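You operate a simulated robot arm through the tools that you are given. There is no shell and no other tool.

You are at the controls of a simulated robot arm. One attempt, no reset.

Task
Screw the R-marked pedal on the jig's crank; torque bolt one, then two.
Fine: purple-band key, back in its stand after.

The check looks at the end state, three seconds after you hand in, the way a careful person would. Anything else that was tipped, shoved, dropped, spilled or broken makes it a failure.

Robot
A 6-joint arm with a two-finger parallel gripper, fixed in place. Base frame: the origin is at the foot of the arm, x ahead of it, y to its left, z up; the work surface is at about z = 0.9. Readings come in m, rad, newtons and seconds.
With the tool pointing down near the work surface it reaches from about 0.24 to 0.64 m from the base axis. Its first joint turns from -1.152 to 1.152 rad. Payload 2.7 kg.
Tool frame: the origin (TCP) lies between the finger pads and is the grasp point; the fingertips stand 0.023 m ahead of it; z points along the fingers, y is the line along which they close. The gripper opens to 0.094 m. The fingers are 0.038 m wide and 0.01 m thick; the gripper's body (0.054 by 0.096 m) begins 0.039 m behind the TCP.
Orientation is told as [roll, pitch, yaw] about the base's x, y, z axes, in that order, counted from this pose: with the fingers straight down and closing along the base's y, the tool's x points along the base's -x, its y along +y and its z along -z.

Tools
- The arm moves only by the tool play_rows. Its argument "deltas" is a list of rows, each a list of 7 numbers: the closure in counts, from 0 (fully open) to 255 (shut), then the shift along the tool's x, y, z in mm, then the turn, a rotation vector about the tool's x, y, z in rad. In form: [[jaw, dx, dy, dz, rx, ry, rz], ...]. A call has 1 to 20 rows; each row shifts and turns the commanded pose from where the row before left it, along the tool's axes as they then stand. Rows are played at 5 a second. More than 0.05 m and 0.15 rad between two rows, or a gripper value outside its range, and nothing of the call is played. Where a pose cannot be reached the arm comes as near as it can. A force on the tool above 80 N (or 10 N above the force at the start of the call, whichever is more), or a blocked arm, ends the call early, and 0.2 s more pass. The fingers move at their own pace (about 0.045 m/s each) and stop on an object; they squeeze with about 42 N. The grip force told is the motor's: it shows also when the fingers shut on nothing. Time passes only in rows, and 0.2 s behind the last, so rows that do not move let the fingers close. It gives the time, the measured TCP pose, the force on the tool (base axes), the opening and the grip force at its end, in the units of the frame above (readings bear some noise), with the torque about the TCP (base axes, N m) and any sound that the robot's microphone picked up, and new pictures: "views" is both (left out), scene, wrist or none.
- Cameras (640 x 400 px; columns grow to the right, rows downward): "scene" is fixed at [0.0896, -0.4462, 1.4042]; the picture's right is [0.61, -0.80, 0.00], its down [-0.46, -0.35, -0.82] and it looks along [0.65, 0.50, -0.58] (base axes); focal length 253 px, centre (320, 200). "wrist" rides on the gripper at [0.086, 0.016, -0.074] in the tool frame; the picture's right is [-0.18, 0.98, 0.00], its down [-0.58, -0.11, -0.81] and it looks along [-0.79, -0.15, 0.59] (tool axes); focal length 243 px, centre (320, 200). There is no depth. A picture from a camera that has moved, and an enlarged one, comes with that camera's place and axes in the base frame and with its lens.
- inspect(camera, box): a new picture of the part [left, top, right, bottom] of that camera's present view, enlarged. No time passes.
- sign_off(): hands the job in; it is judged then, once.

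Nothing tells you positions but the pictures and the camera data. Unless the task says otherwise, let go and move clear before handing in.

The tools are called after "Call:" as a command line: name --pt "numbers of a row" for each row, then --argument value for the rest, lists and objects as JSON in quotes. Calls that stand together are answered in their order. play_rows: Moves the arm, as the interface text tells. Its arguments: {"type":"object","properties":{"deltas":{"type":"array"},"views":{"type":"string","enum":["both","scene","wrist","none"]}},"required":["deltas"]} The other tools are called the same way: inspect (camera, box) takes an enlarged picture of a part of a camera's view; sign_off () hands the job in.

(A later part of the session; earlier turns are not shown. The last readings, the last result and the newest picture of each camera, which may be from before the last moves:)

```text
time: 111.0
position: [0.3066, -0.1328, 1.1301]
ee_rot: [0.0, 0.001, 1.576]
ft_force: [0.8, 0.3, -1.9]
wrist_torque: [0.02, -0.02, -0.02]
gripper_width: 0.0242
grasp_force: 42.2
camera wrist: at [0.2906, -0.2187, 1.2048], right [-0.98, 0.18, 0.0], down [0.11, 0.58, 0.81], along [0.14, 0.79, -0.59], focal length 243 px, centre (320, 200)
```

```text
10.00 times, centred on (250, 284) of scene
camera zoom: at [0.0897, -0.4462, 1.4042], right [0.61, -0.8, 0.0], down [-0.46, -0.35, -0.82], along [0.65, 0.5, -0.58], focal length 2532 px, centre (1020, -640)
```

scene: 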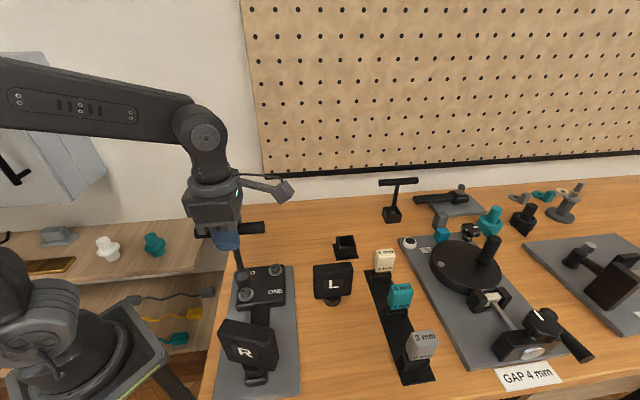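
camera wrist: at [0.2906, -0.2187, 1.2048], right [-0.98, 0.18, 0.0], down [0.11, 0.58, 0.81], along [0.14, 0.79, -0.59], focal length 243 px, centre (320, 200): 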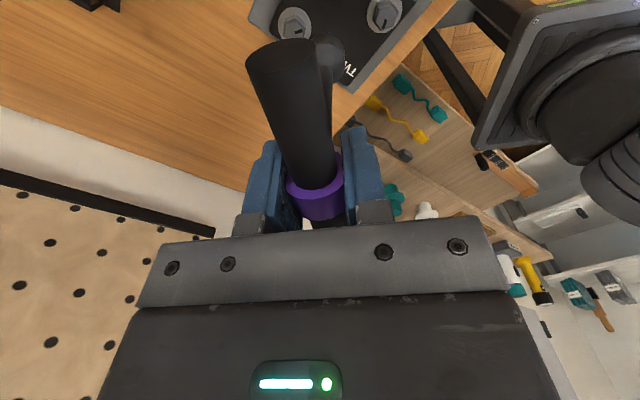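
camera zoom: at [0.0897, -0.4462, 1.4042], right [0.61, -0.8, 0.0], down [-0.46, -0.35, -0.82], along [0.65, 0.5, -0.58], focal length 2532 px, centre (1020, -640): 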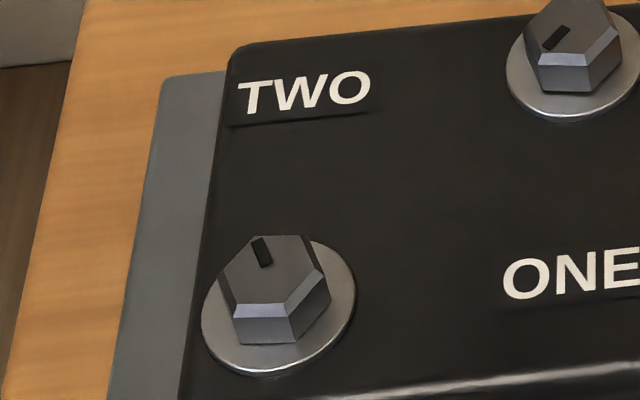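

The bolt's hex corners lie near 0° mod 60° (base frame). Assuming the socket's corners follow the bar, I'll turn the key to about 121° and come back down to look.

Call:
play_rows --pt "255 -1.3 28.6 0 0 0 0" --pt "255 0 29 0 0 0 0" --pt "255 0 0 0 0 0 -0.1335" --pt "255 0 0 0 0 0 -0.1335" --pt "255 0 0 0 0 0 -0.1335" --pt "255 0 0 0 0 0 -0.1335" --pt "255 0 0 20 0 0 0" --pt "255 0 0 15 0 0 0" --pt "255 0 0 9 0 0 0" --pt "255 0 0 0 0 0 0" --views "none"

Call:
inspect --camera "scene" --box '[230, 264, 270, 304]'

Call:
inspect --camera "wrist" --box '[290, 0, 360, 70]'

```text
time: 113.2
position: [0.2493, -0.1314, 1.0857]
ee_rot: [0.0, 0.0, 2.112]
ft_force: [0.2, -0.2, -2.2]
wrist_torque: [-0.01, 0.05, 0.02]
gripper_width: 0.0238
grasp_force: 42.5
```

```text
10.00 times, centred on (250, 284) of scene
camera zoom: at [0.0897, -0.4463, 1.4042], right [0.61, -0.8, 0.0], down [-0.46, -0.35, -0.82], along [0.65, 0.5, -0.58], focal length 2532 px, centre (1020, -640)
```

zoom: 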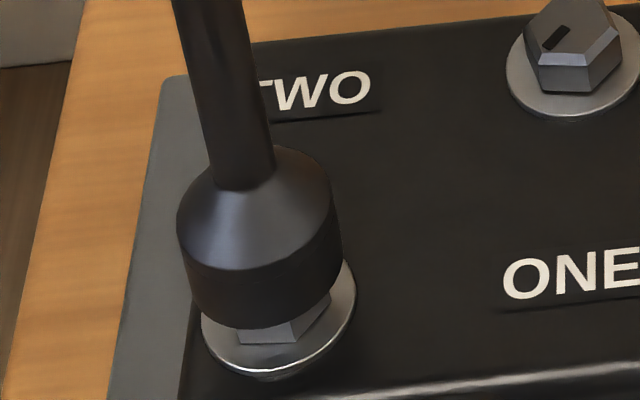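

```text
5.71 times, centred on (325, 35) of wrist
camera zoom: at [0.2796, -0.2137, 1.1596], right [-0.94, -0.35, 0.0], down [-0.2, 0.56, 0.81], along [-0.28, 0.76, -0.59], focal length 1386 px, centre (291, 1143)
```

zoom: 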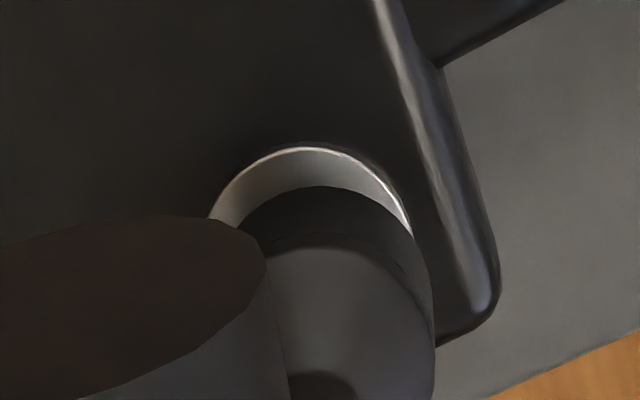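

Both views agree the socket is on the bolt axis to about half a millimetre. Pressing down.

Call:
play_rows --pt "255 0 -0.3 2 0 0 0" --pt "255 0 0 1.5 0 0 0" --pt "255 0 0 1 0 0 0" --pt "255 0 0 0 0 0 0" --views "none"

```text
time: 114.2
position: [0.2482, -0.1313, 1.0809]
ee_rot: [-0.001, -0.001, 2.111]
ft_force: [-1.2, 0.3, 5.8]
wrist_torque: [0.05, 0.17, 0.0]
gripper_width: 0.024
grasp_force: 41.9
```

It's resting on the head again. I'll run a small spiral under light pressure to find where the socket slips over.

Call:
play_rows --pt "255 0.6 0 0 0 0 0" --pt "255 0 0.6 0 0 0 0" --pt "255 -0.6 0 0 0 0 0" --pt "255 -0.6 0 0 0 0 0" --pt "255 0 -0.6 0 0 0 0" --pt "255 0 -0.6 0 0 0 0" --pt "255 0.6 0 0 0 0 0" --pt "255 0.6 0 0 0 0 0" --views "none"

```text
time: 116.0
position: [0.249, -0.132, 1.0802]
ee_rot: [0.0, -0.001, 2.109]
ft_force: [0.4, 0.7, -2.1]
wrist_torque: [0.0, 0.02, 0.0]
gripper_width: 0.0237
grasp_force: 42.0
```

The contact force vanished, so the socket may be slipping over. I'll push on gently.

Call:
play_rows --pt "255 0 0 1 0 0 0" --pt "255 0 0 1 0 0 0" --pt "255 0 0 0 0 0 0" --views "none"

```text
time: 116.8
position: [0.249, -0.1304, 1.0826]
ee_rot: [-0.001, 0.003, 2.111]
ft_force: [-5.2, 4.8, 27.9]
wrist_torque: [0.53, 0.51, -0.01]
gripper_width: 0.0239
grasp_force: 41.4
```

The contact reads off to one side because the key leans about 1.3° around its bar. I'll tilt the tool by the same amount so the key stands vertical, then press again.

Call:
play_rows --pt "255 0 0 -4 0 0 0" --pt "255 -0.3 2.6 0 0.022 0 0" --pt "255 0 0 0 0 0 0" --views "wrist"

Call:
inspect --camera "scene" --box '[230, 264, 270, 304]'

Call:
inspect --camera "wrist" --box '[290, 0, 360, 70]'

Call:
inspect --camera "scene" --box '[210, 210, 290, 300]'

```text
time: 117.6
position: [0.2463, -0.132, 1.0839]
ee_rot: [-0.023, -0.002, 2.11]
ft_force: [0.7, -0.1, -1.9]
wrist_torque: [-0.02, 0.02, 0.02]
gripper_width: 0.0239
grasp_force: 42.2
camera wrist: at [0.2756, -0.2148, 1.1569], right [-0.94, -0.35, -0.02], down [-0.22, 0.55, 0.81], along [-0.27, 0.76, -0.59], focal length 243 px, centre (320, 200)
```

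wrist: 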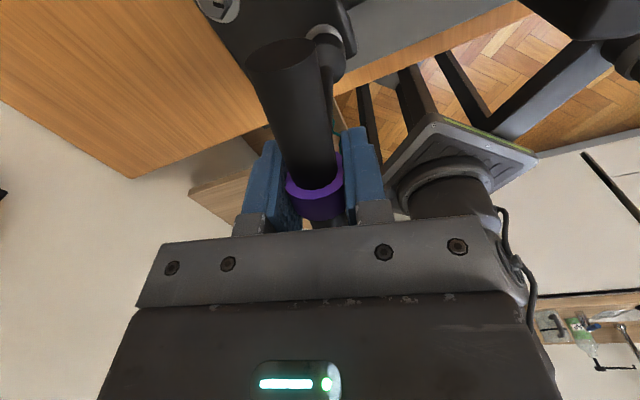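

```text
10.00 times, centred on (250, 284) of scene
camera zoom: at [0.0896, -0.4463, 1.4042], right [0.61, -0.8, 0.0], down [-0.46, -0.35, -0.82], along [0.65, 0.5, -0.58], focal length 2532 px, centre (1020, -640)
```

zoom: 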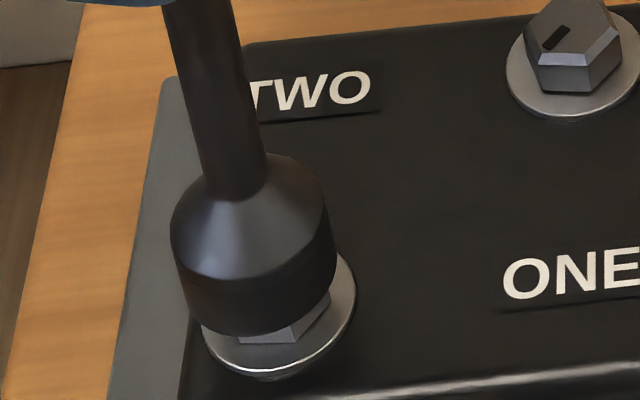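

```text
5.71 times, centred on (325, 35) of wrist
camera zoom: at [0.2756, -0.2148, 1.1569], right [-0.94, -0.35, -0.02], down [-0.22, 0.55, 0.81], along [-0.27, 0.76, -0.59], focal length 1386 px, centre (291, 1143)
```

zoom: 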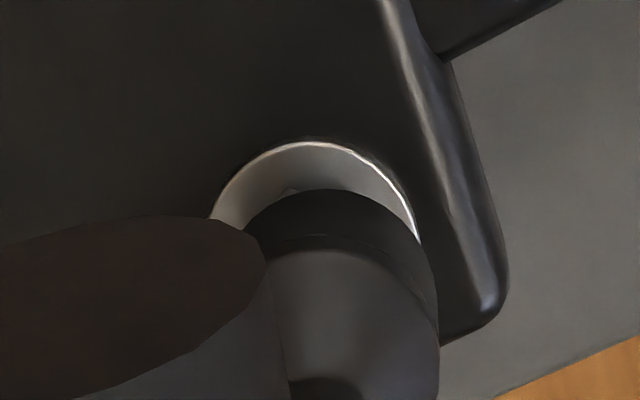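

```text
4.44 times, centred on (250, 255) of scene
camera zoom: at [0.0896, -0.4463, 1.4042], right [0.61, -0.8, 0.0], down [-0.46, -0.35, -0.82], along [0.65, 0.5, -0.58], focal length 1126 px, centre (631, -44)
```

zoom: 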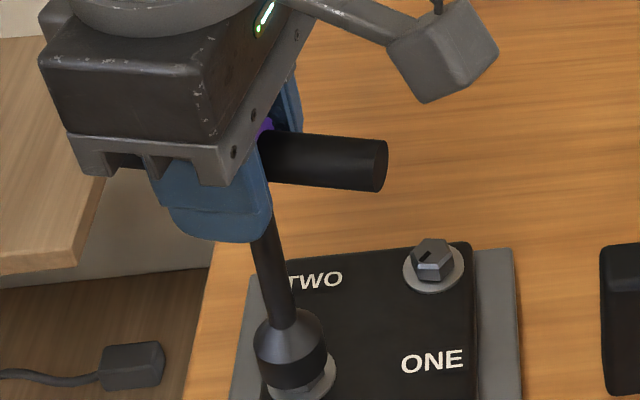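

Call:
play_rows --pt "255 1.4 0 0 0 0 0" --pt "255 0 0 2 0 0 0" --pt "255 0 0 1 0 0 0" --pt "255 0 0 0.5 0 0 0" --pt "255 0 0 0 0 0 0" --views "none"

```text
time: 118.8
position: [0.2477, -0.1336, 1.0801]
ee_rot: [-0.025, 0.003, 2.11]
ft_force: [-2.6, -0.2, 14.0]
wrist_torque: [0.06, 0.13, 0.0]
gripper_width: 0.024
grasp_force: 41.8
```

Call:
inspect --camera "scene" --box '[240, 250, 275, 290]'

```text
10.00 times, centred on (258, 270) of scene
camera zoom: at [0.0895, -0.4462, 1.4042], right [0.61, -0.8, 0.0], down [-0.46, -0.35, -0.82], along [0.65, 0.5, -0.58], focal length 2532 px, centre (945, -500)
```

zoom: 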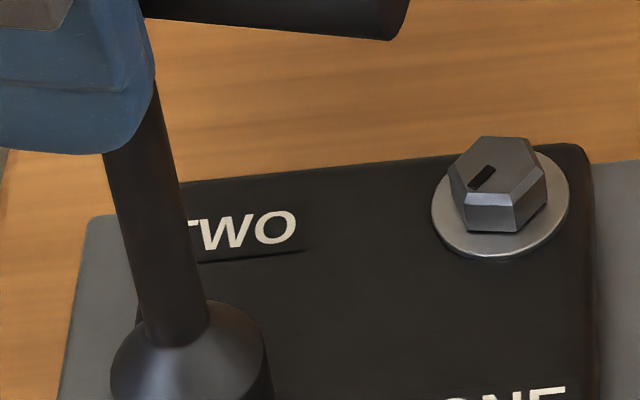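

The shaft also leans about 1.2° the other way, toward tool -x at the bottom. I'll correct that the same way and press.

Call:
play_rows --pt "255 0 0 -4 0 0 0" --pt "255 -2.7 0 0 0 0.022 0" --pt "255 0 0 0 0 0 0" --views "none"

Call:
inspect --camera "scene" --box '[230, 264, 270, 304]'

Call:
inspect --camera "wrist" --box '[290, 0, 360, 70]'

```text
time: 119.6
position: [0.2459, -0.13, 1.0824]
ee_rot: [-0.022, 0.023, 2.107]
ft_force: [0.2, -0.5, -1.4]
wrist_torque: [0.01, 0.01, 0.02]
gripper_width: 0.0242
grasp_force: 42.3
```

```text
10.00 times, centred on (250, 284) of scene
camera zoom: at [0.0896, -0.4462, 1.4042], right [0.61, -0.8, 0.0], down [-0.46, -0.35, -0.82], along [0.65, 0.5, -0.58], focal length 2532 px, centre (1020, -640)
```

zoom: 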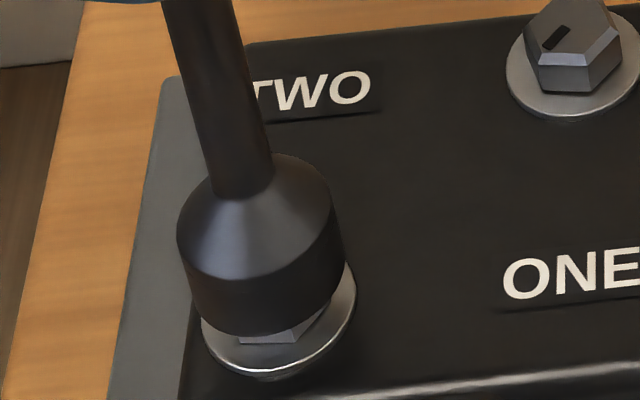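

```text
5.71 times, centred on (325, 35) of wrist
camera zoom: at [0.2746, -0.2124, 1.1591], right [-0.94, -0.35, -0.03], down [-0.23, 0.56, 0.8], along [-0.26, 0.75, -0.61], focal length 1386 px, centre (291, 1143)
```

zoom: 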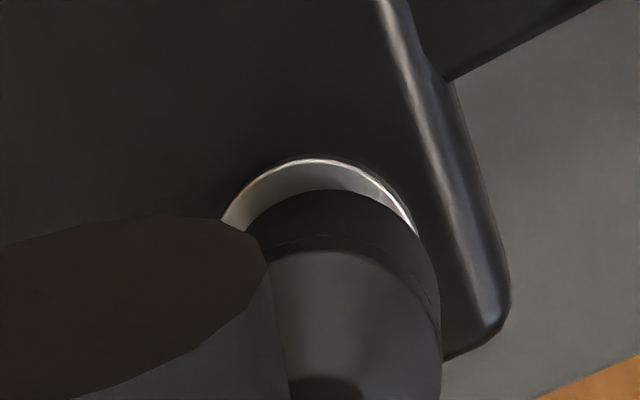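

Call:
play_rows --pt "255 0 0 2 0 0 0" --pt "255 0 0 1 0 0 0" --pt "255 0 0 0.7 0 0 0" --pt "255 0 0 0 0 0 0" --views "none"

```text
time: 120.6
position: [0.2462, -0.1317, 1.082]
ee_rot: [-0.022, 0.024, 2.107]
ft_force: [-4.1, 5.0, 18.7]
wrist_torque: [0.58, 0.35, 0.02]
gripper_width: 0.0239
grasp_force: 42.3
```

Call:
play_rows --pt "255 0 0 -0.5 0 0 0" --pt "255 0.6 0 0 0 0 0" --pt "255 0 0.6 0 0 0 0" --pt "255 -0.6 0 0 0 0 0" --pt "255 -0.6 0 0 0 0 0" --pt "255 0 -0.6 0 0 0 0" --pt "255 0 -0.6 0 0 0 0" --pt "255 0.6 0 0 0 0 0" --pt "255 0.6 0 0 0 0 0" --views "none"

```text
time: 122.6
position: [0.2472, -0.1317, 1.08]
ee_rot: [-0.024, 0.021, 2.107]
ft_force: [-2.2, -0.7, 18.3]
wrist_torque: [-0.11, 0.09, 0.02]
gripper_width: 0.024
grasp_force: 41.6
```

The contact point sits consistently toward +x+y of the key axis, which means the key is short of the bolt in the scene camera's depth direction. I'll slide the key that way in small steps.

Call:
play_rows --pt "255 0 0 -0.4 0 0 0" --pt "255 0 -0.6 0 0 0 0" --pt "255 0 -0.6 0 0 0 0" --pt "255 0 0 0 0 0 0" --views "none"

Call:
play_rows --pt "255 0 -0.6 0 0 0 0" --pt "255 0 -0.6 0 0 0 0" --pt "255 0 0 0 0 0 0" --views "none"

```text
time: 123.6
position: [0.2483, -0.1321, 1.0813]
ee_rot: [-0.021, 0.02, 2.108]
ft_force: [-2.6, -0.2, 8.7]
wrist_torque: [0.05, 0.32, 0.0]
gripper_width: 0.0241
grasp_force: 42.2
```

```text
time: 124.4
position: [0.2489, -0.1301, 1.0804]
ee_rot: [-0.023, 0.024, 2.108]
ft_force: [-0.4, -0.4, 1.7]
wrist_torque: [-0.1, 0.02, 0.0]
gripper_width: 0.0241
grasp_force: 41.6
```

Call:
play_rows --pt "255 0 -0.5 0.5 0 0 0" --pt "255 0 0 0.7 0 0 0" --pt "255 0 0 0 0 0 0" --views "none"

```text
time: 125.2
position: [0.2498, -0.1299, 1.0795]
ee_rot: [-0.024, 0.024, 2.107]
ft_force: [-3.6, 4.5, 21.4]
wrist_torque: [0.59, 0.45, 0.03]
gripper_width: 0.0238
grasp_force: 41.7
```

Now the contact has moved to the tool -x side, so I'll step the key that way.

Call:
play_rows --pt "255 0 0 -0.6 0 0 0" --pt "255 -0.6 0 0 0 0 0" --pt "255 -0.6 0 0 0 0 0" --pt "255 0 0 0 0 0 0" --views "none"

Call:
play_rows --pt "255 -0.6 0 0.3 0 0 0" --pt "255 0 0 0.3 0 0 0" --pt "255 0 0 0 0 0 0" --views "none"

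```text
time: 126.2
position: [0.2497, -0.129, 1.0808]
ee_rot: [-0.022, 0.025, 2.108]
ft_force: [3.7, -4.6, 14.5]
wrist_torque: [-0.54, -0.41, 0.0]
gripper_width: 0.024
grasp_force: 41.9
```

```text
time: 127.0
position: [0.2487, -0.1284, 1.0804]
ee_rot: [-0.024, 0.025, 2.108]
ft_force: [0.4, -3.1, 24.4]
wrist_torque: [-0.29, -0.06, -0.01]
gripper_width: 0.0238
grasp_force: 42.3
```

Call:
inspect --camera "scene" --box '[230, 264, 270, 304]'

Call:
inspect --camera "wrist" --box '[290, 0, 360, 70]'

```text
10.00 times, centred on (250, 284) of scene
camera zoom: at [0.0894, -0.4462, 1.4042], right [0.61, -0.8, 0.0], down [-0.46, -0.35, -0.82], along [0.65, 0.5, -0.58], focal length 2532 px, centre (1020, -640)
```

zoom: 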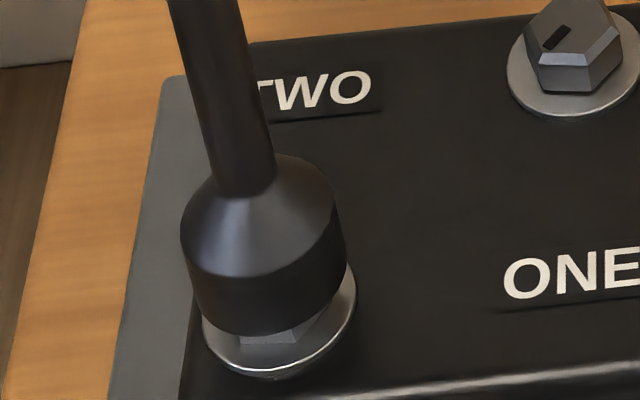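

```text
5.71 times, centred on (325, 35) of wrist
camera zoom: at [0.2772, -0.2097, 1.1563], right [-0.94, -0.35, -0.03], down [-0.23, 0.56, 0.79], along [-0.26, 0.75, -0.61], focal length 1386 px, centre (291, 1143)
```

zoom: 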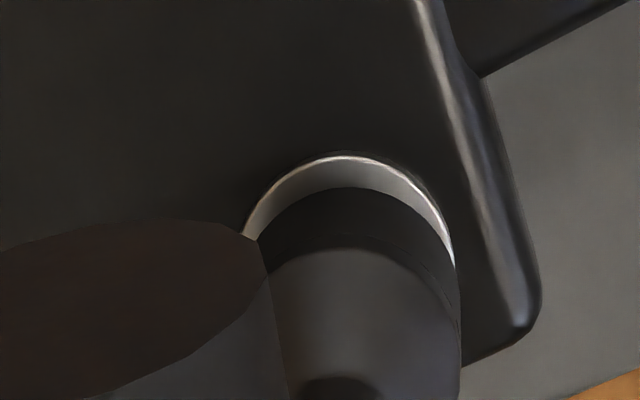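

Sliding under load just swings the key, because friction holds its tip. I'll swing it back upright about its bar by moving the TCP back over the bolt and levelling the tool in roll.

Call:
play_rows --pt "255 0 0.7 -0.4 0 0 0" --pt "255 0 0.7 0 0 0 0" --pt "255 0 0.7 0 0 0 0" --pt "255 0 0.8 0 0 0 0" --pt "255 0 0 0 -0.011 0 0" --pt "255 0 0 0 -0.011 0 0" --pt "255 0 0 0 0 0 0" --views "none"

Call:
inspect --camera "scene" --box '[230, 250, 275, 304]'

Call:
inspect --camera "wrist" --box '[290, 0, 360, 70]'

```text
time: 128.6
position: [0.2461, -0.1294, 1.0788]
ee_rot: [0.003, 0.021, 2.11]
ft_force: [2.8, 0.5, 11.3]
wrist_torque: [0.04, -0.39, -0.02]
gripper_width: 0.0239
grasp_force: 41.7
```

```text
7.41 times, centred on (252, 277) of scene
camera zoom: at [0.0896, -0.4462, 1.4042], right [0.61, -0.8, 0.0], down [-0.46, -0.35, -0.82], along [0.65, 0.5, -0.58], focal length 1876 px, centre (820, -370)
```

zoom: 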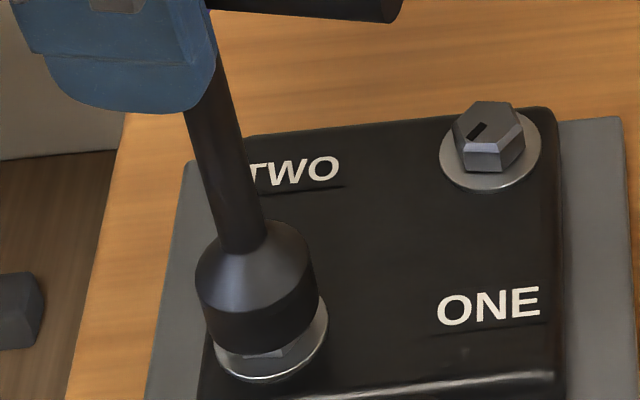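

```text
5.71 times, centred on (325, 35) of wrist
camera zoom: at [0.2757, -0.2102, 1.1562], right [-0.94, -0.35, 0.0], down [-0.21, 0.57, 0.79], along [-0.27, 0.75, -0.61], focal length 1386 px, centre (291, 1143)
```

zoom: 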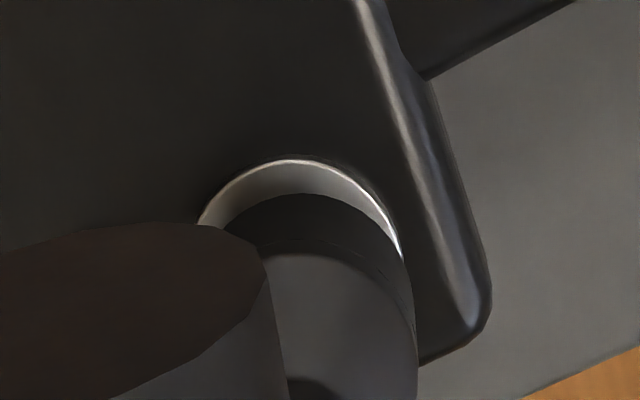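

Call:
play_rows --pt "255 0.03 -0.6 0 -0.0022 0 0.1" --pt "255 0.03 -0.6 0 -0.0022 0 0.1" --pt "255 0.03 -0.6 0 -0.0022 0 0.1" --pt "255 0.03 -0.6 0 -0.0022 0 0.1" --pt "255 0.03 -0.6 0 -0.0022 0 0.1" --pt "255 0 0 0 0 0 0" --views "none"

Call:
inspect --camera "scene" --box '[230, 264, 270, 304]'

Call:
inspect --camera "wrist" --box '[290, 0, 360, 70]'

```text
time: 130.0
position: [0.2481, -0.1299, 1.0787]
ee_rot: [0.002, 0.023, 1.607]
ft_force: [-2.6, 0.5, 4.2]
wrist_torque: [0.1, 0.19, 0.01]
gripper_width: 0.024
grasp_force: 42.2
```

```text
10.00 times, centred on (250, 284) of scene
camera zoom: at [0.0896, -0.4462, 1.4042], right [0.61, -0.8, 0.0], down [-0.46, -0.35, -0.82], along [0.65, 0.5, -0.58], focal length 2532 px, centre (1020, -640)
```

zoom: 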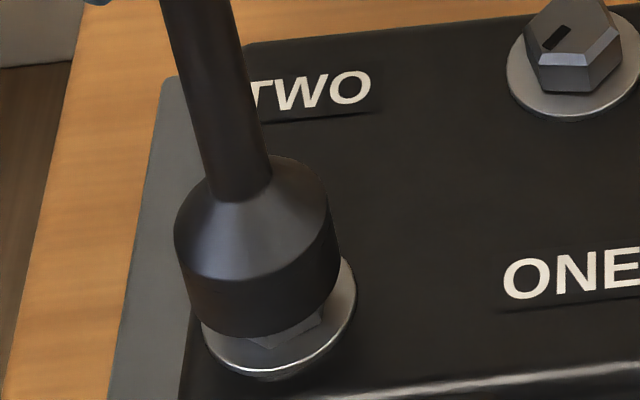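

```text
5.71 times, centred on (325, 35) of wrist
camera zoom: at [0.236, -0.2139, 1.1563], right [-0.99, 0.15, 0.0], down [0.09, 0.6, 0.79], along [0.12, 0.78, -0.61], focal length 1386 px, centre (291, 1143)
```

zoom: 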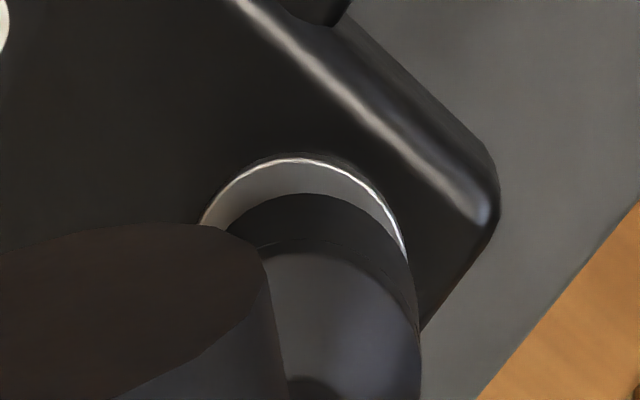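

Call:
play_rows --pt "255 0 0 -3 0 0 0" --pt "255 1.1 0.5 0 0 0 0" --pt "255 0 0 2 0 0 0" --pt "255 0 0 1 0 0 0" --pt "255 0 0 0.5 0 0 0" --pt "255 0 0 0 0 0 0" --views "none"

```text
time: 131.4
position: [0.2483, -0.1306, 1.08]
ee_rot: [0.0, 0.023, 1.607]
ft_force: [1.3, -0.3, 1.1]
wrist_torque: [-0.06, -0.07, -0.02]
gripper_width: 0.0241
grasp_force: 42.0
```

Call:
play_rows --pt "255 0 0 0.7 0 0 0" --pt "255 0 0 0.7 0 0 0" --pt "255 0 0 0 0 0 0" --views "none"

```text
time: 132.2
position: [0.2498, -0.1298, 1.0794]
ee_rot: [-0.004, 0.026, 1.609]
ft_force: [-3.5, -1.5, 31.8]
wrist_torque: [-0.04, 0.23, 0.0]
gripper_width: 0.0242
grasp_force: 42.5
```

I'll try turning clockwise under firm pressure and watch whether torque builds.

Call:
play_rows --pt "255 0.1 -0.5 0 -0.0022 0 0.1" --pt "255 0.1 -0.5 0 -0.0022 0 0.1" --pt "255 0.1 -0.5 0 -0.0022 0 0.1" --pt "255 0.1 -0.5 0 -0.0022 0 0.1" --pt "255 0.1 -0.5 0 -0.0022 0 0.1" --pt "255 0.1 -0.5 0 -0.0022 0 0.1" --pt "255 0.1 -0.5 0 -0.0022 0 0.1" --pt "255 0.1 -0.5 0 -0.0022 0 0.1" --views "none"

Call:
inspect --camera "scene" --box '[230, 264, 270, 304]'

Call:
inspect --camera "wrist" --box '[290, 0, 360, 70]'

```text
time: 134.0
position: [0.2512, -0.1314, 1.0793]
ee_rot: [-0.002, 0.019, 0.806]
ft_force: [-2.0, 1.4, 31.8]
wrist_torque: [-0.02, -0.01, 0.04]
gripper_width: 0.0239
grasp_force: 41.7
```

```text
10.00 times, centred on (250, 284) of scene
camera zoom: at [0.0894, -0.4461, 1.4043], right [0.61, -0.8, 0.0], down [-0.46, -0.35, -0.82], along [0.65, 0.5, -0.58], focal length 2532 px, centre (1020, -640)
```

zoom: 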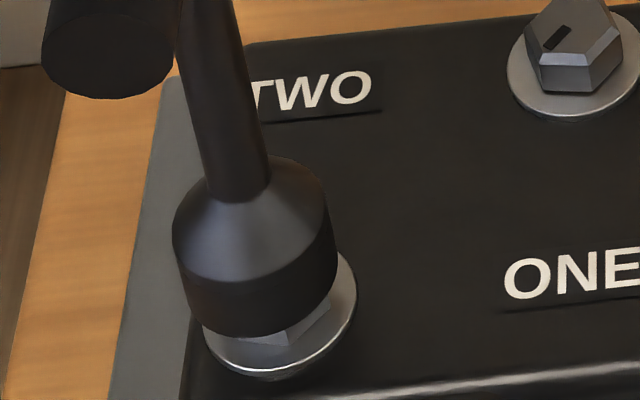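

```text
5.71 times, centred on (325, 35) of wrist
camera zoom: at [0.1816, -0.1811, 1.1555], right [-0.58, 0.81, -0.01], down [0.49, 0.36, 0.79], along [0.65, 0.46, -0.61], focal length 1386 px, centre (291, 1143)
```

zoom: 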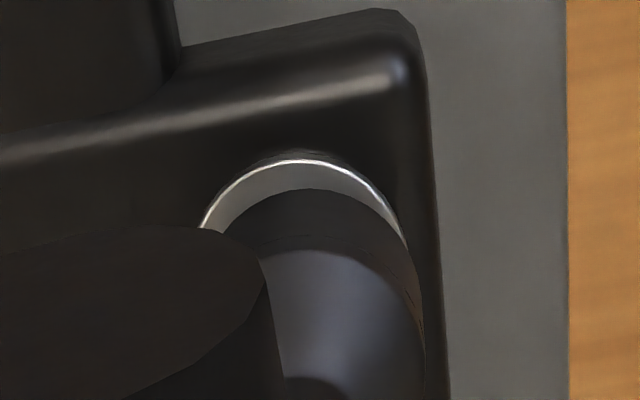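

The bolt keeps following the key one-to-one with almost no torque, so it's still running down. I'll continue clockwise.

Call:
play_rows --pt "255 0.1 -0.5 0 -0.0022 0 0.1" --pt "255 0.1 -0.5 0 -0.0022 0 0.1" --pt "255 0.1 -0.5 0 -0.0022 0 0.1" --pt "255 0.1 -0.5 0 -0.0022 0 0.1" --pt "255 0.1 -0.5 0 -0.0022 0 0.1" --pt "255 0.1 -0.5 0 -0.0022 0 0.1" --pt "255 0.1 -0.5 0 -0.0022 0 0.1" --pt "255 0.1 -0.5 0 -0.0022 0 0.1" --pt "255 0.1 -0.5 0 -0.0022 0 0.1" --pt "255 0.1 -0.5 0 -0.0022 0 0.1" --views "none"

Call:
inspect --camera "scene" --box '[230, 264, 270, 304]'

Call:
inspect --camera "wrist" --box '[290, 0, 360, 70]'

```text
time: 136.2
position: [0.253, -0.1376, 1.0797]
ee_rot: [-0.001, 0.023, -0.194]
ft_force: [-1.3, -0.1, 4.8]
wrist_torque: [-0.01, 0.25, 0.05]
gripper_width: 0.0238
grasp_force: 42.1
```

```text
10.00 times, centred on (250, 284) of scene
camera zoom: at [0.0895, -0.4462, 1.4042], right [0.61, -0.8, 0.0], down [-0.46, -0.35, -0.82], along [0.65, 0.5, -0.58], focal length 2532 px, centre (1020, -640)
```

zoom: 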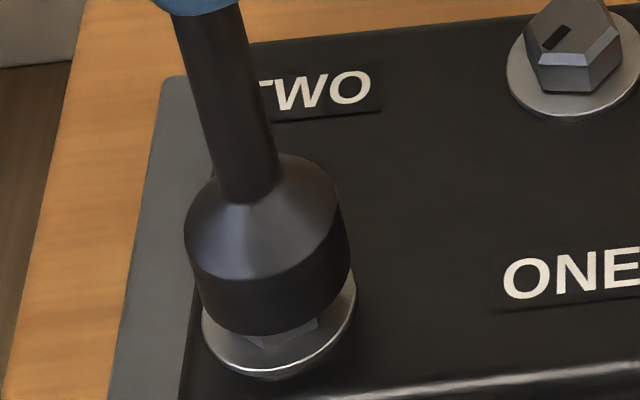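

```text
5.71 times, centred on (325, 35) of wrist
camera zoom: at [0.1726, -0.1043, 1.1555], right [0.37, 0.93, -0.01], down [0.57, -0.22, 0.79], along [0.74, -0.3, -0.61], focal length 1386 px, centre (291, 1143)
```

zoom: 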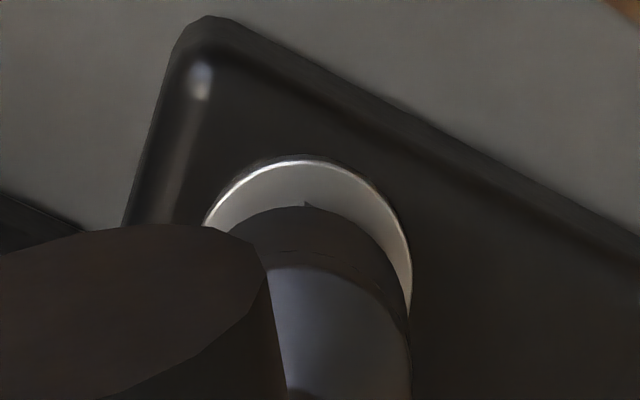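

The key has slipped to a poor angle in my grip because I picked it up about 5 mm off its centre. I'll take it back to its stand and regrip it squarely, so its axis coincides with the tool's.

Call:
play_rows --pt "255 0 0 -10 0 0 0" --pt "255 0 0 -25 0 0 0" --pt "255 0 0 -30 0 0 0" --pt "255 0 0 -35 0 -0.022 0" --pt "255 0 0 0 0 0 0.118" --pt "255 0 0 0 0 0 0.118" --pt "255 0 0 0 0 0 0.118" --pt "255 0 0 0 0 0 0.118" --pt "255 0 0 0 0 0 0.118" --pt "255 0 0 0 0 0 0" --views "both"

Call:
inspect --camera "scene" --box '[200, 190, 290, 310]'

Call:
inspect --camera "wrist" --box '[220, 0, 400, 150]'

```text
time: 138.4
position: [0.254, -0.1369, 1.1782]
ee_rot: [0.0, 0.0, -0.782]
ft_force: [-0.3, -0.2, -2.1]
wrist_torque: [0.04, 0.0, -0.01]
gripper_width: 0.024
grasp_force: 42.1
camera wrist: at [0.2051, -0.0643, 1.2528], right [0.82, 0.57, 0.0], down [0.34, -0.49, 0.81], along [0.46, -0.66, -0.59], focal length 243 px, centre (320, 200)
```

scene: 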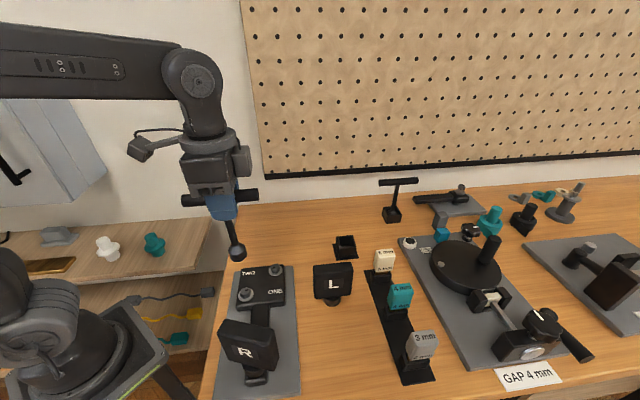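
wrist: 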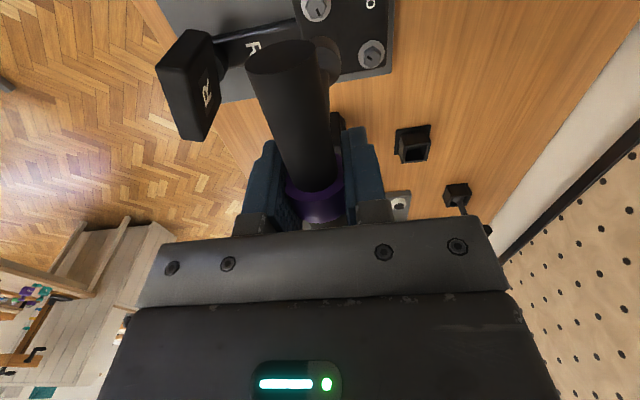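

```text
3.33 times, centred on (245, 250) of scene
camera zoom: at [0.0896, -0.4463, 1.4042], right [0.61, -0.8, 0.0], down [-0.46, -0.35, -0.82], along [0.65, 0.5, -0.58], focal length 844 px, centre (570, 33)
```

zoom: 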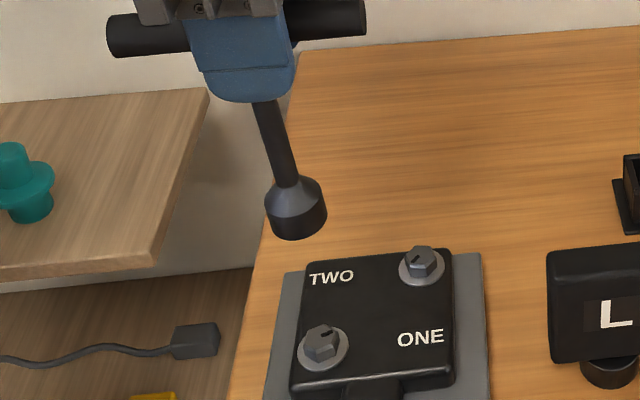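

```text
2.67 times, centred on (310, 75) of wrist
camera zoom: at [0.2051, -0.0643, 1.2528], right [0.82, 0.57, 0.0], down [0.34, -0.49, 0.81], along [0.46, -0.66, -0.59], focal length 647 px, centre (347, 533)
```

zoom: 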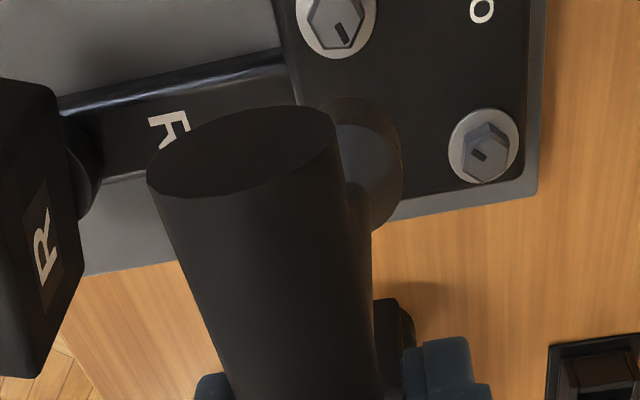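

Call:
inspect --camera "scene" --box '[218, 212, 254, 264]'

```text
7.69 times, centred on (236, 238) of scene
camera zoom: at [0.0896, -0.4463, 1.4042], right [0.61, -0.8, 0.0], down [-0.46, -0.35, -0.82], along [0.65, 0.5, -0.58], focal length 1948 px, centre (966, -92)
```

zoom: 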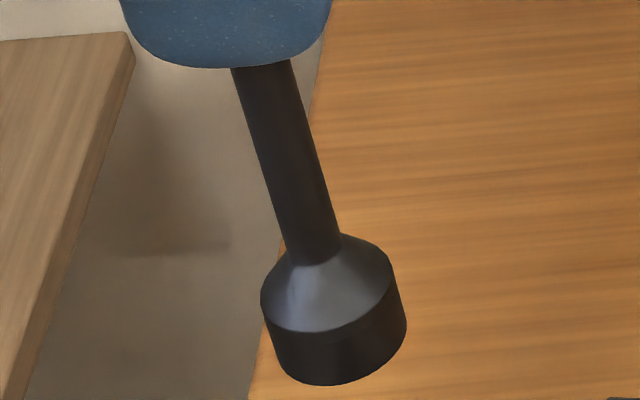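

Call:
play_rows --pt "255 -30 16.2 0 0 0 0" --pt "255 -30 16.2 0 0 0 0" --pt "255 -30 16.2 0 0 0 0" --pt "255 -30 16.2 0 0 0 0" --pt "255 -30 16.2 0 0 0 0" --pt "255 -30 16.2 0 0 0 0" --pt "255 -30 16.2 0 0 0 0" --pt "255 -29.8 16.3 0 0 0 0" --pt "255 0 0 0 0 0.025 0" --pt "255 0 0 40 0 0 0" --pt "255 0 0 40 0 0 0" --pt "255 0 0 0 0 0 0" --views "both"

Call:
inspect --camera "scene" --box '[320, 180, 380, 270]'

Call:
inspect --camera "wrist" --box '[260, 0, 400, 110]'

```text
time: 141.0
position: [0.5147, -0.2109, 1.0984]
ee_rot: [0.001, 0.027, -0.781]
ft_force: [0.3, 0.4, -1.5]
wrist_torque: [-0.01, 0.0, -0.01]
gripper_width: 0.024
grasp_force: 42.5
camera wrist: at [0.4661, -0.1397, 1.1756], right [0.82, 0.57, -0.01], down [0.35, -0.5, 0.79], along [0.45, -0.65, -0.61], focal length 243 px, centre (320, 200)
```

scene: 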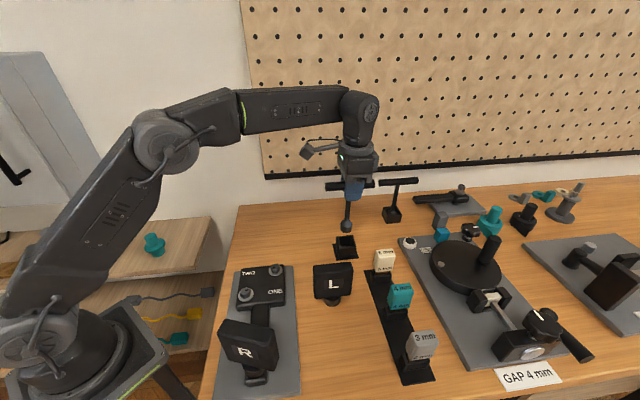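
wrist: 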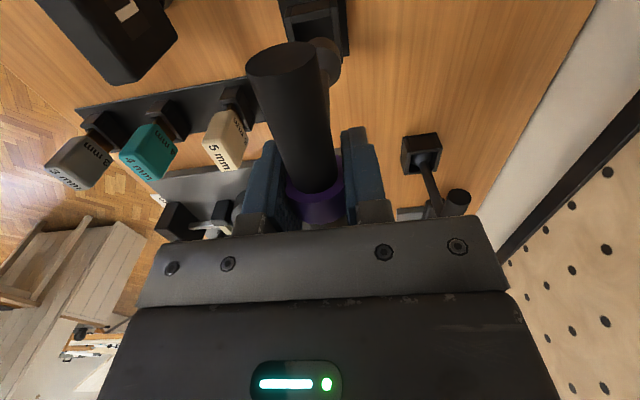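

```text
4.44 times, centred on (350, 225) of scene
camera zoom: at [0.0897, -0.4463, 1.4042], right [0.61, -0.8, 0.0], down [-0.46, -0.35, -0.82], along [0.65, 0.5, -0.58], focal length 1126 px, centre (187, 89)
```

zoom: 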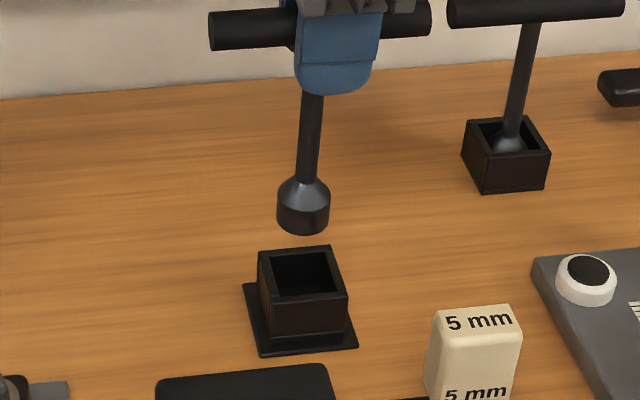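

```text
3.64 times, centred on (330, 55) of wrist
camera zoom: at [0.4661, -0.1397, 1.1756], right [0.82, 0.57, -0.01], down [0.35, -0.5, 0.79], along [0.45, -0.65, -0.61], focal length 882 px, centre (284, 727)
```

zoom: 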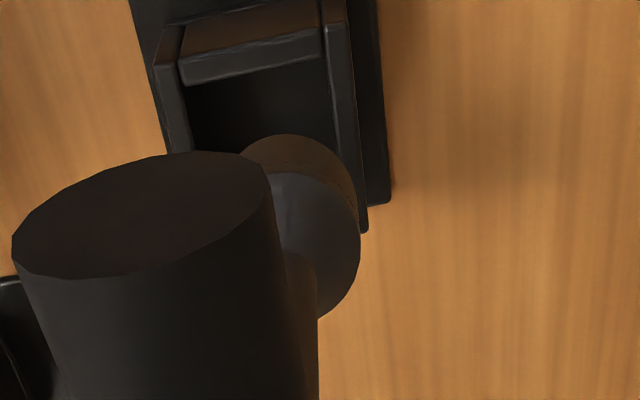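

The box opening is about 5 mm off in tool -y from the key. I'll shift over and lower part-way to check.

Call:
play_rows --pt "255 0 -5.2 0 0 0 0" --pt "255 0 0 25 0 0 0" --pt "255 0 0 0 0 0 0" --views "none"

Call:
inspect --camera "scene" --box '[325, 210, 375, 265]'

Call:
inspect --camera "wrist" --box '[260, 0, 400, 110]'

```text
time: 141.8
position: [0.5118, -0.2154, 1.0729]
ee_rot: [0.0, 0.027, -0.782]
ft_force: [0.7, -0.4, -1.3]
wrist_torque: [-0.03, -0.05, 0.0]
gripper_width: 0.0242
grasp_force: 42.3
```

```text
7.27 times, centred on (350, 238) of scene
camera zoom: at [0.0897, -0.4463, 1.4042], right [0.61, -0.8, 0.0], down [-0.46, -0.35, -0.82], along [0.65, 0.5, -0.58], focal length 1842 px, centre (102, -73)
```

zoom: 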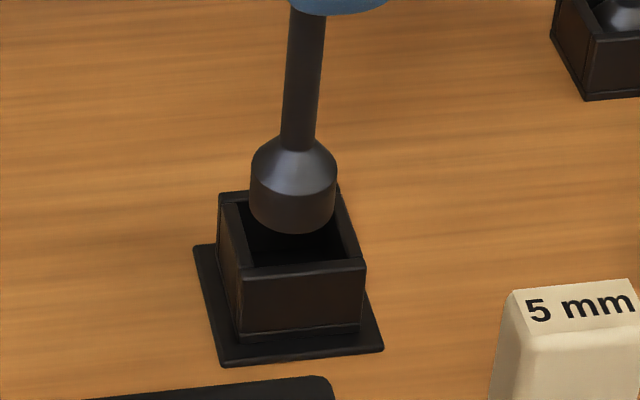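

```text
3.64 times, centred on (330, 55) of wrist
camera zoom: at [0.4625, -0.1439, 1.1498], right [0.82, 0.57, 0.0], down [0.35, -0.5, 0.79], along [0.45, -0.65, -0.61], focal length 882 px, centre (284, 727)
```

zoom: 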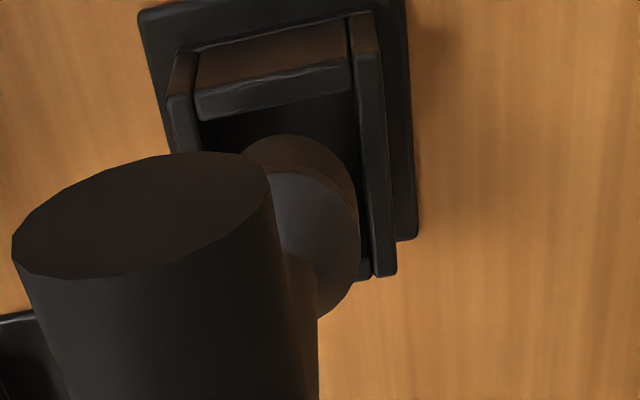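

Call:
play_rows --pt "255 -1 -1.1 0 0 0 0" --pt "255 0 0 15 0 0 0" --pt "255 0 0 10 0 0 0" --pt "255 0 0 6 0 0 0" --pt "255 0 0 3 0 0 0" --pt "255 0 0 0 0 0 0" --views "none"

Call:
inspect --camera "scene" --box '[325, 200, 375, 265]'

```text
time: 143.2
position: [0.5122, -0.2198, 1.054]
ee_rot: [0.014, -0.005, -0.782]
ft_force: [9.6, 1.7, 60.1]
wrist_torque: [-0.27, -0.24, 0.04]
gripper_width: 0.0246
grasp_force: 42.2
```

```text
6.15 times, centred on (350, 232) of scene
camera zoom: at [0.0889, -0.4458, 1.4044], right [0.61, -0.8, 0.0], down [-0.46, -0.35, -0.82], along [0.65, 0.5, -0.58], focal length 1558 px, centre (135, 0)
```

zoom: 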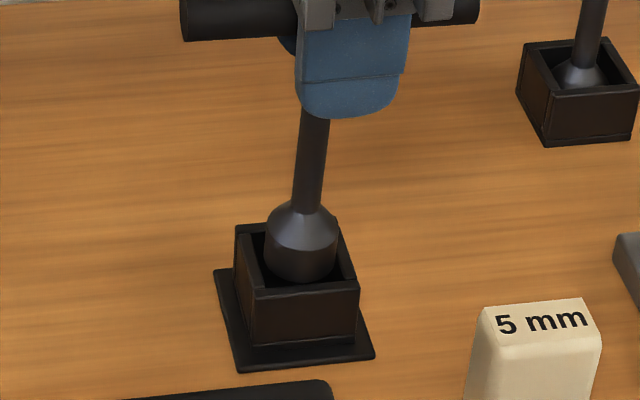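

Too much force, about 60 N: the socket is catching in the box. I'll back off at once and look.

Call:
play_rows --pt "255 0 0 -15 0 0 0" --pt "255 0 0 -15 0 0 0" --pt "255 0 0 0 0 0 0" --views "none"

Call:
inspect --camera "scene" --box '[325, 200, 375, 265]'

Call:
inspect --camera "wrist" --box '[260, 0, 400, 110]'

```text
time: 144.0
position: [0.511, -0.216, 1.0677]
ee_rot: [0.0, 0.029, -0.781]
ft_force: [0.0, 0.7, -1.4]
wrist_torque: [-0.01, 0.01, 0.02]
gripper_width: 0.0242
grasp_force: 42.0
```

```text
6.15 times, centred on (350, 232) of scene
camera zoom: at [0.0897, -0.4463, 1.4042], right [0.61, -0.8, 0.0], down [-0.46, -0.35, -0.82], along [0.65, 0.5, -0.58], focal length 1558 px, centre (135, 0)
```

zoom: 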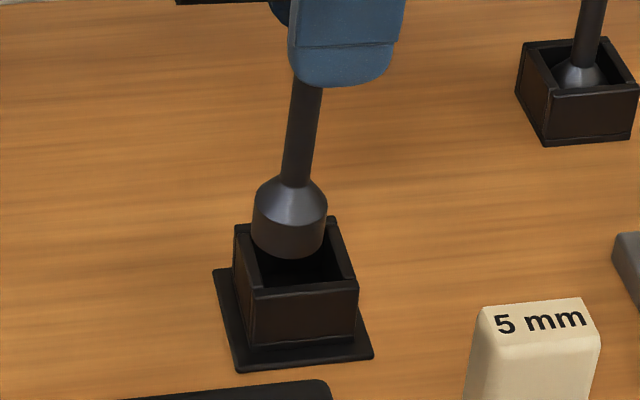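

```text
3.64 times, centred on (330, 55) of wrist
camera zoom: at [0.463, -0.1457, 1.1448], right [0.82, 0.57, -0.01], down [0.35, -0.5, 0.79], along [0.44, -0.65, -0.61], focal length 882 px, centre (284, 727)
```

zoom: 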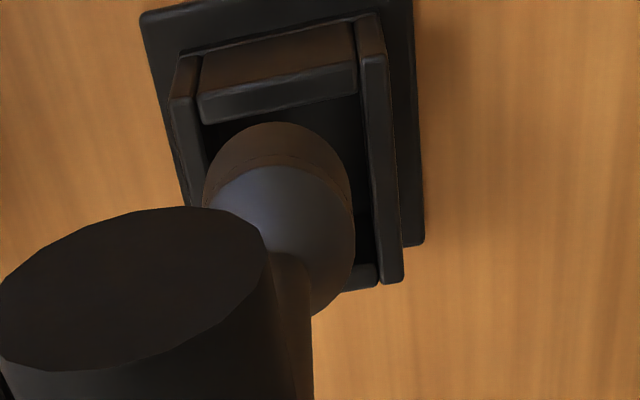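

The key tipped about 3° in the grip but the box hasn't moved. I'll straighten the key with a small tool pitch and re-align before lowering again.

Call:
play_rows --pt "255 0 0 -12 0 0 0" --pt "255 6 0 0 0 -0.05 0" --pt "255 0 0 0 0 0 0" --views "none"

Call:
inspect --camera "scene" --box '[325, 190, 375, 265]'

Call:
inspect --camera "wrist" --box '[260, 0, 400, 110]'

```text
time: 144.8
position: [0.5064, -0.2136, 1.0806]
ee_rot: [-0.001, -0.025, -0.781]
ft_force: [0.7, -0.1, -1.5]
wrist_torque: [0.03, -0.02, 0.01]
gripper_width: 0.0241
grasp_force: 42.1
```

```text
5.33 times, centred on (350, 228) of scene
camera zoom: at [0.0897, -0.4463, 1.4042], right [0.61, -0.8, 0.0], down [-0.46, -0.35, -0.82], along [0.65, 0.5, -0.58], focal length 1351 px, centre (160, 53)
```

zoom: 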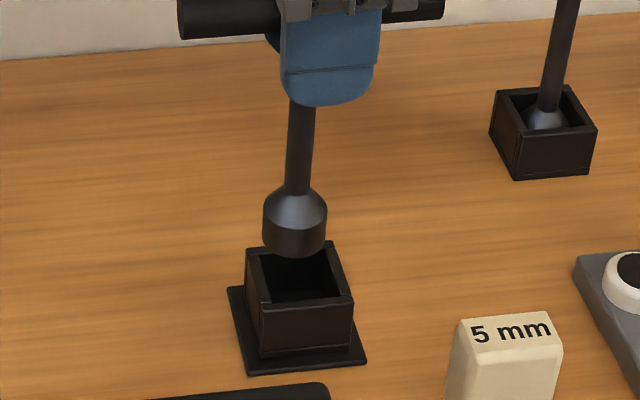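

```text
3.64 times, centred on (330, 55) of wrist
camera zoom: at [0.4562, -0.1385, 1.1526], right [0.82, 0.57, 0.0], down [0.32, -0.47, 0.82], along [0.47, -0.67, -0.57], focal length 882 px, centre (284, 727)
```

zoom: 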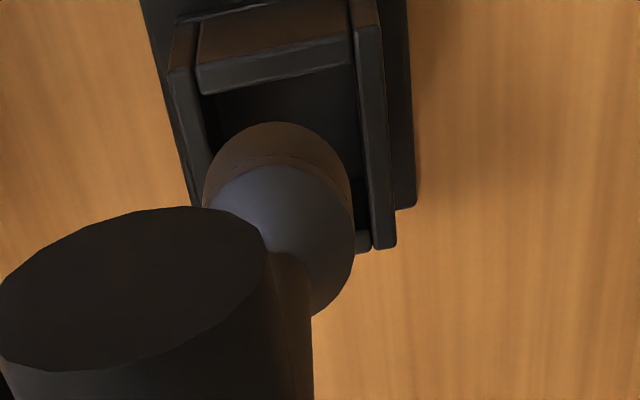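

Call:
play_rows --pt "255 -2.4 0.5 0 0 0 0" --pt "255 0 0 10 0 0 0" --pt "255 0 0 10 0 0 0" --pt "255 0 0 0 0 0 0" --views "none"

Call:
inspect --camera "scene" --box '[325, 200, 375, 265]'

Call:
inspect --camera "wrist" --box '[260, 0, 400, 110]'

```text
time: 145.8
position: [0.5093, -0.2149, 1.0602]
ee_rot: [0.0, -0.025, -0.781]
ft_force: [0.1, 0.6, -1.9]
wrist_torque: [-0.02, 0.02, 0.01]
gripper_width: 0.024
grasp_force: 42.3
```

```text
6.15 times, centred on (350, 232) of scene
camera zoom: at [0.0897, -0.4463, 1.4042], right [0.61, -0.8, 0.0], down [-0.46, -0.35, -0.82], along [0.65, 0.5, -0.58], focal length 1558 px, centre (135, 0)
```

zoom: 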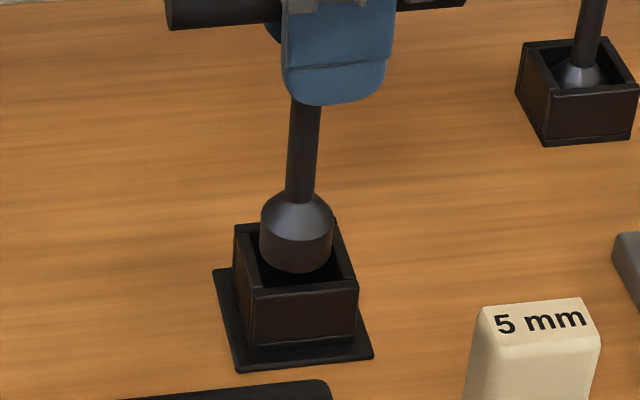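

```text
3.64 times, centred on (330, 55) of wrist
camera zoom: at [0.458, -0.1417, 1.1325], right [0.82, 0.57, 0.0], down [0.32, -0.47, 0.82], along [0.47, -0.67, -0.57], focal length 882 px, centre (284, 727)
```

zoom: 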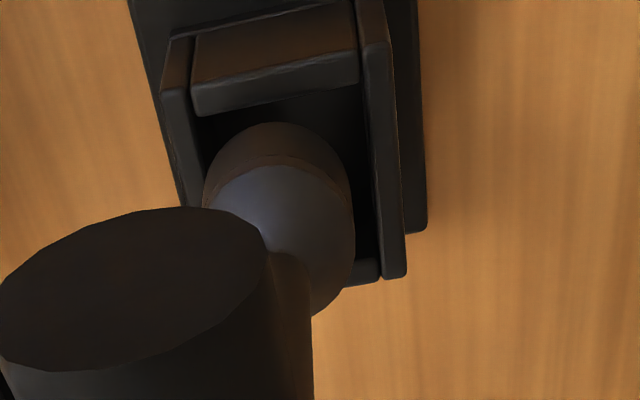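

Call:
play_rows --pt "255 0 0.8 3 0 0 0" --pt "255 0 0 4 0 0 0" --pt "255 0 0 4 0 0 0" --pt "255 0 0 0 0 0 0" --views "none"

```text
time: 146.8
position: [0.5112, -0.2145, 1.053]
ee_rot: [0.002, -0.03, -0.782]
ft_force: [-4.4, 4.4, 25.0]
wrist_torque: [0.3, 0.8, -0.12]
gripper_width: 0.0242
grasp_force: 42.0
```

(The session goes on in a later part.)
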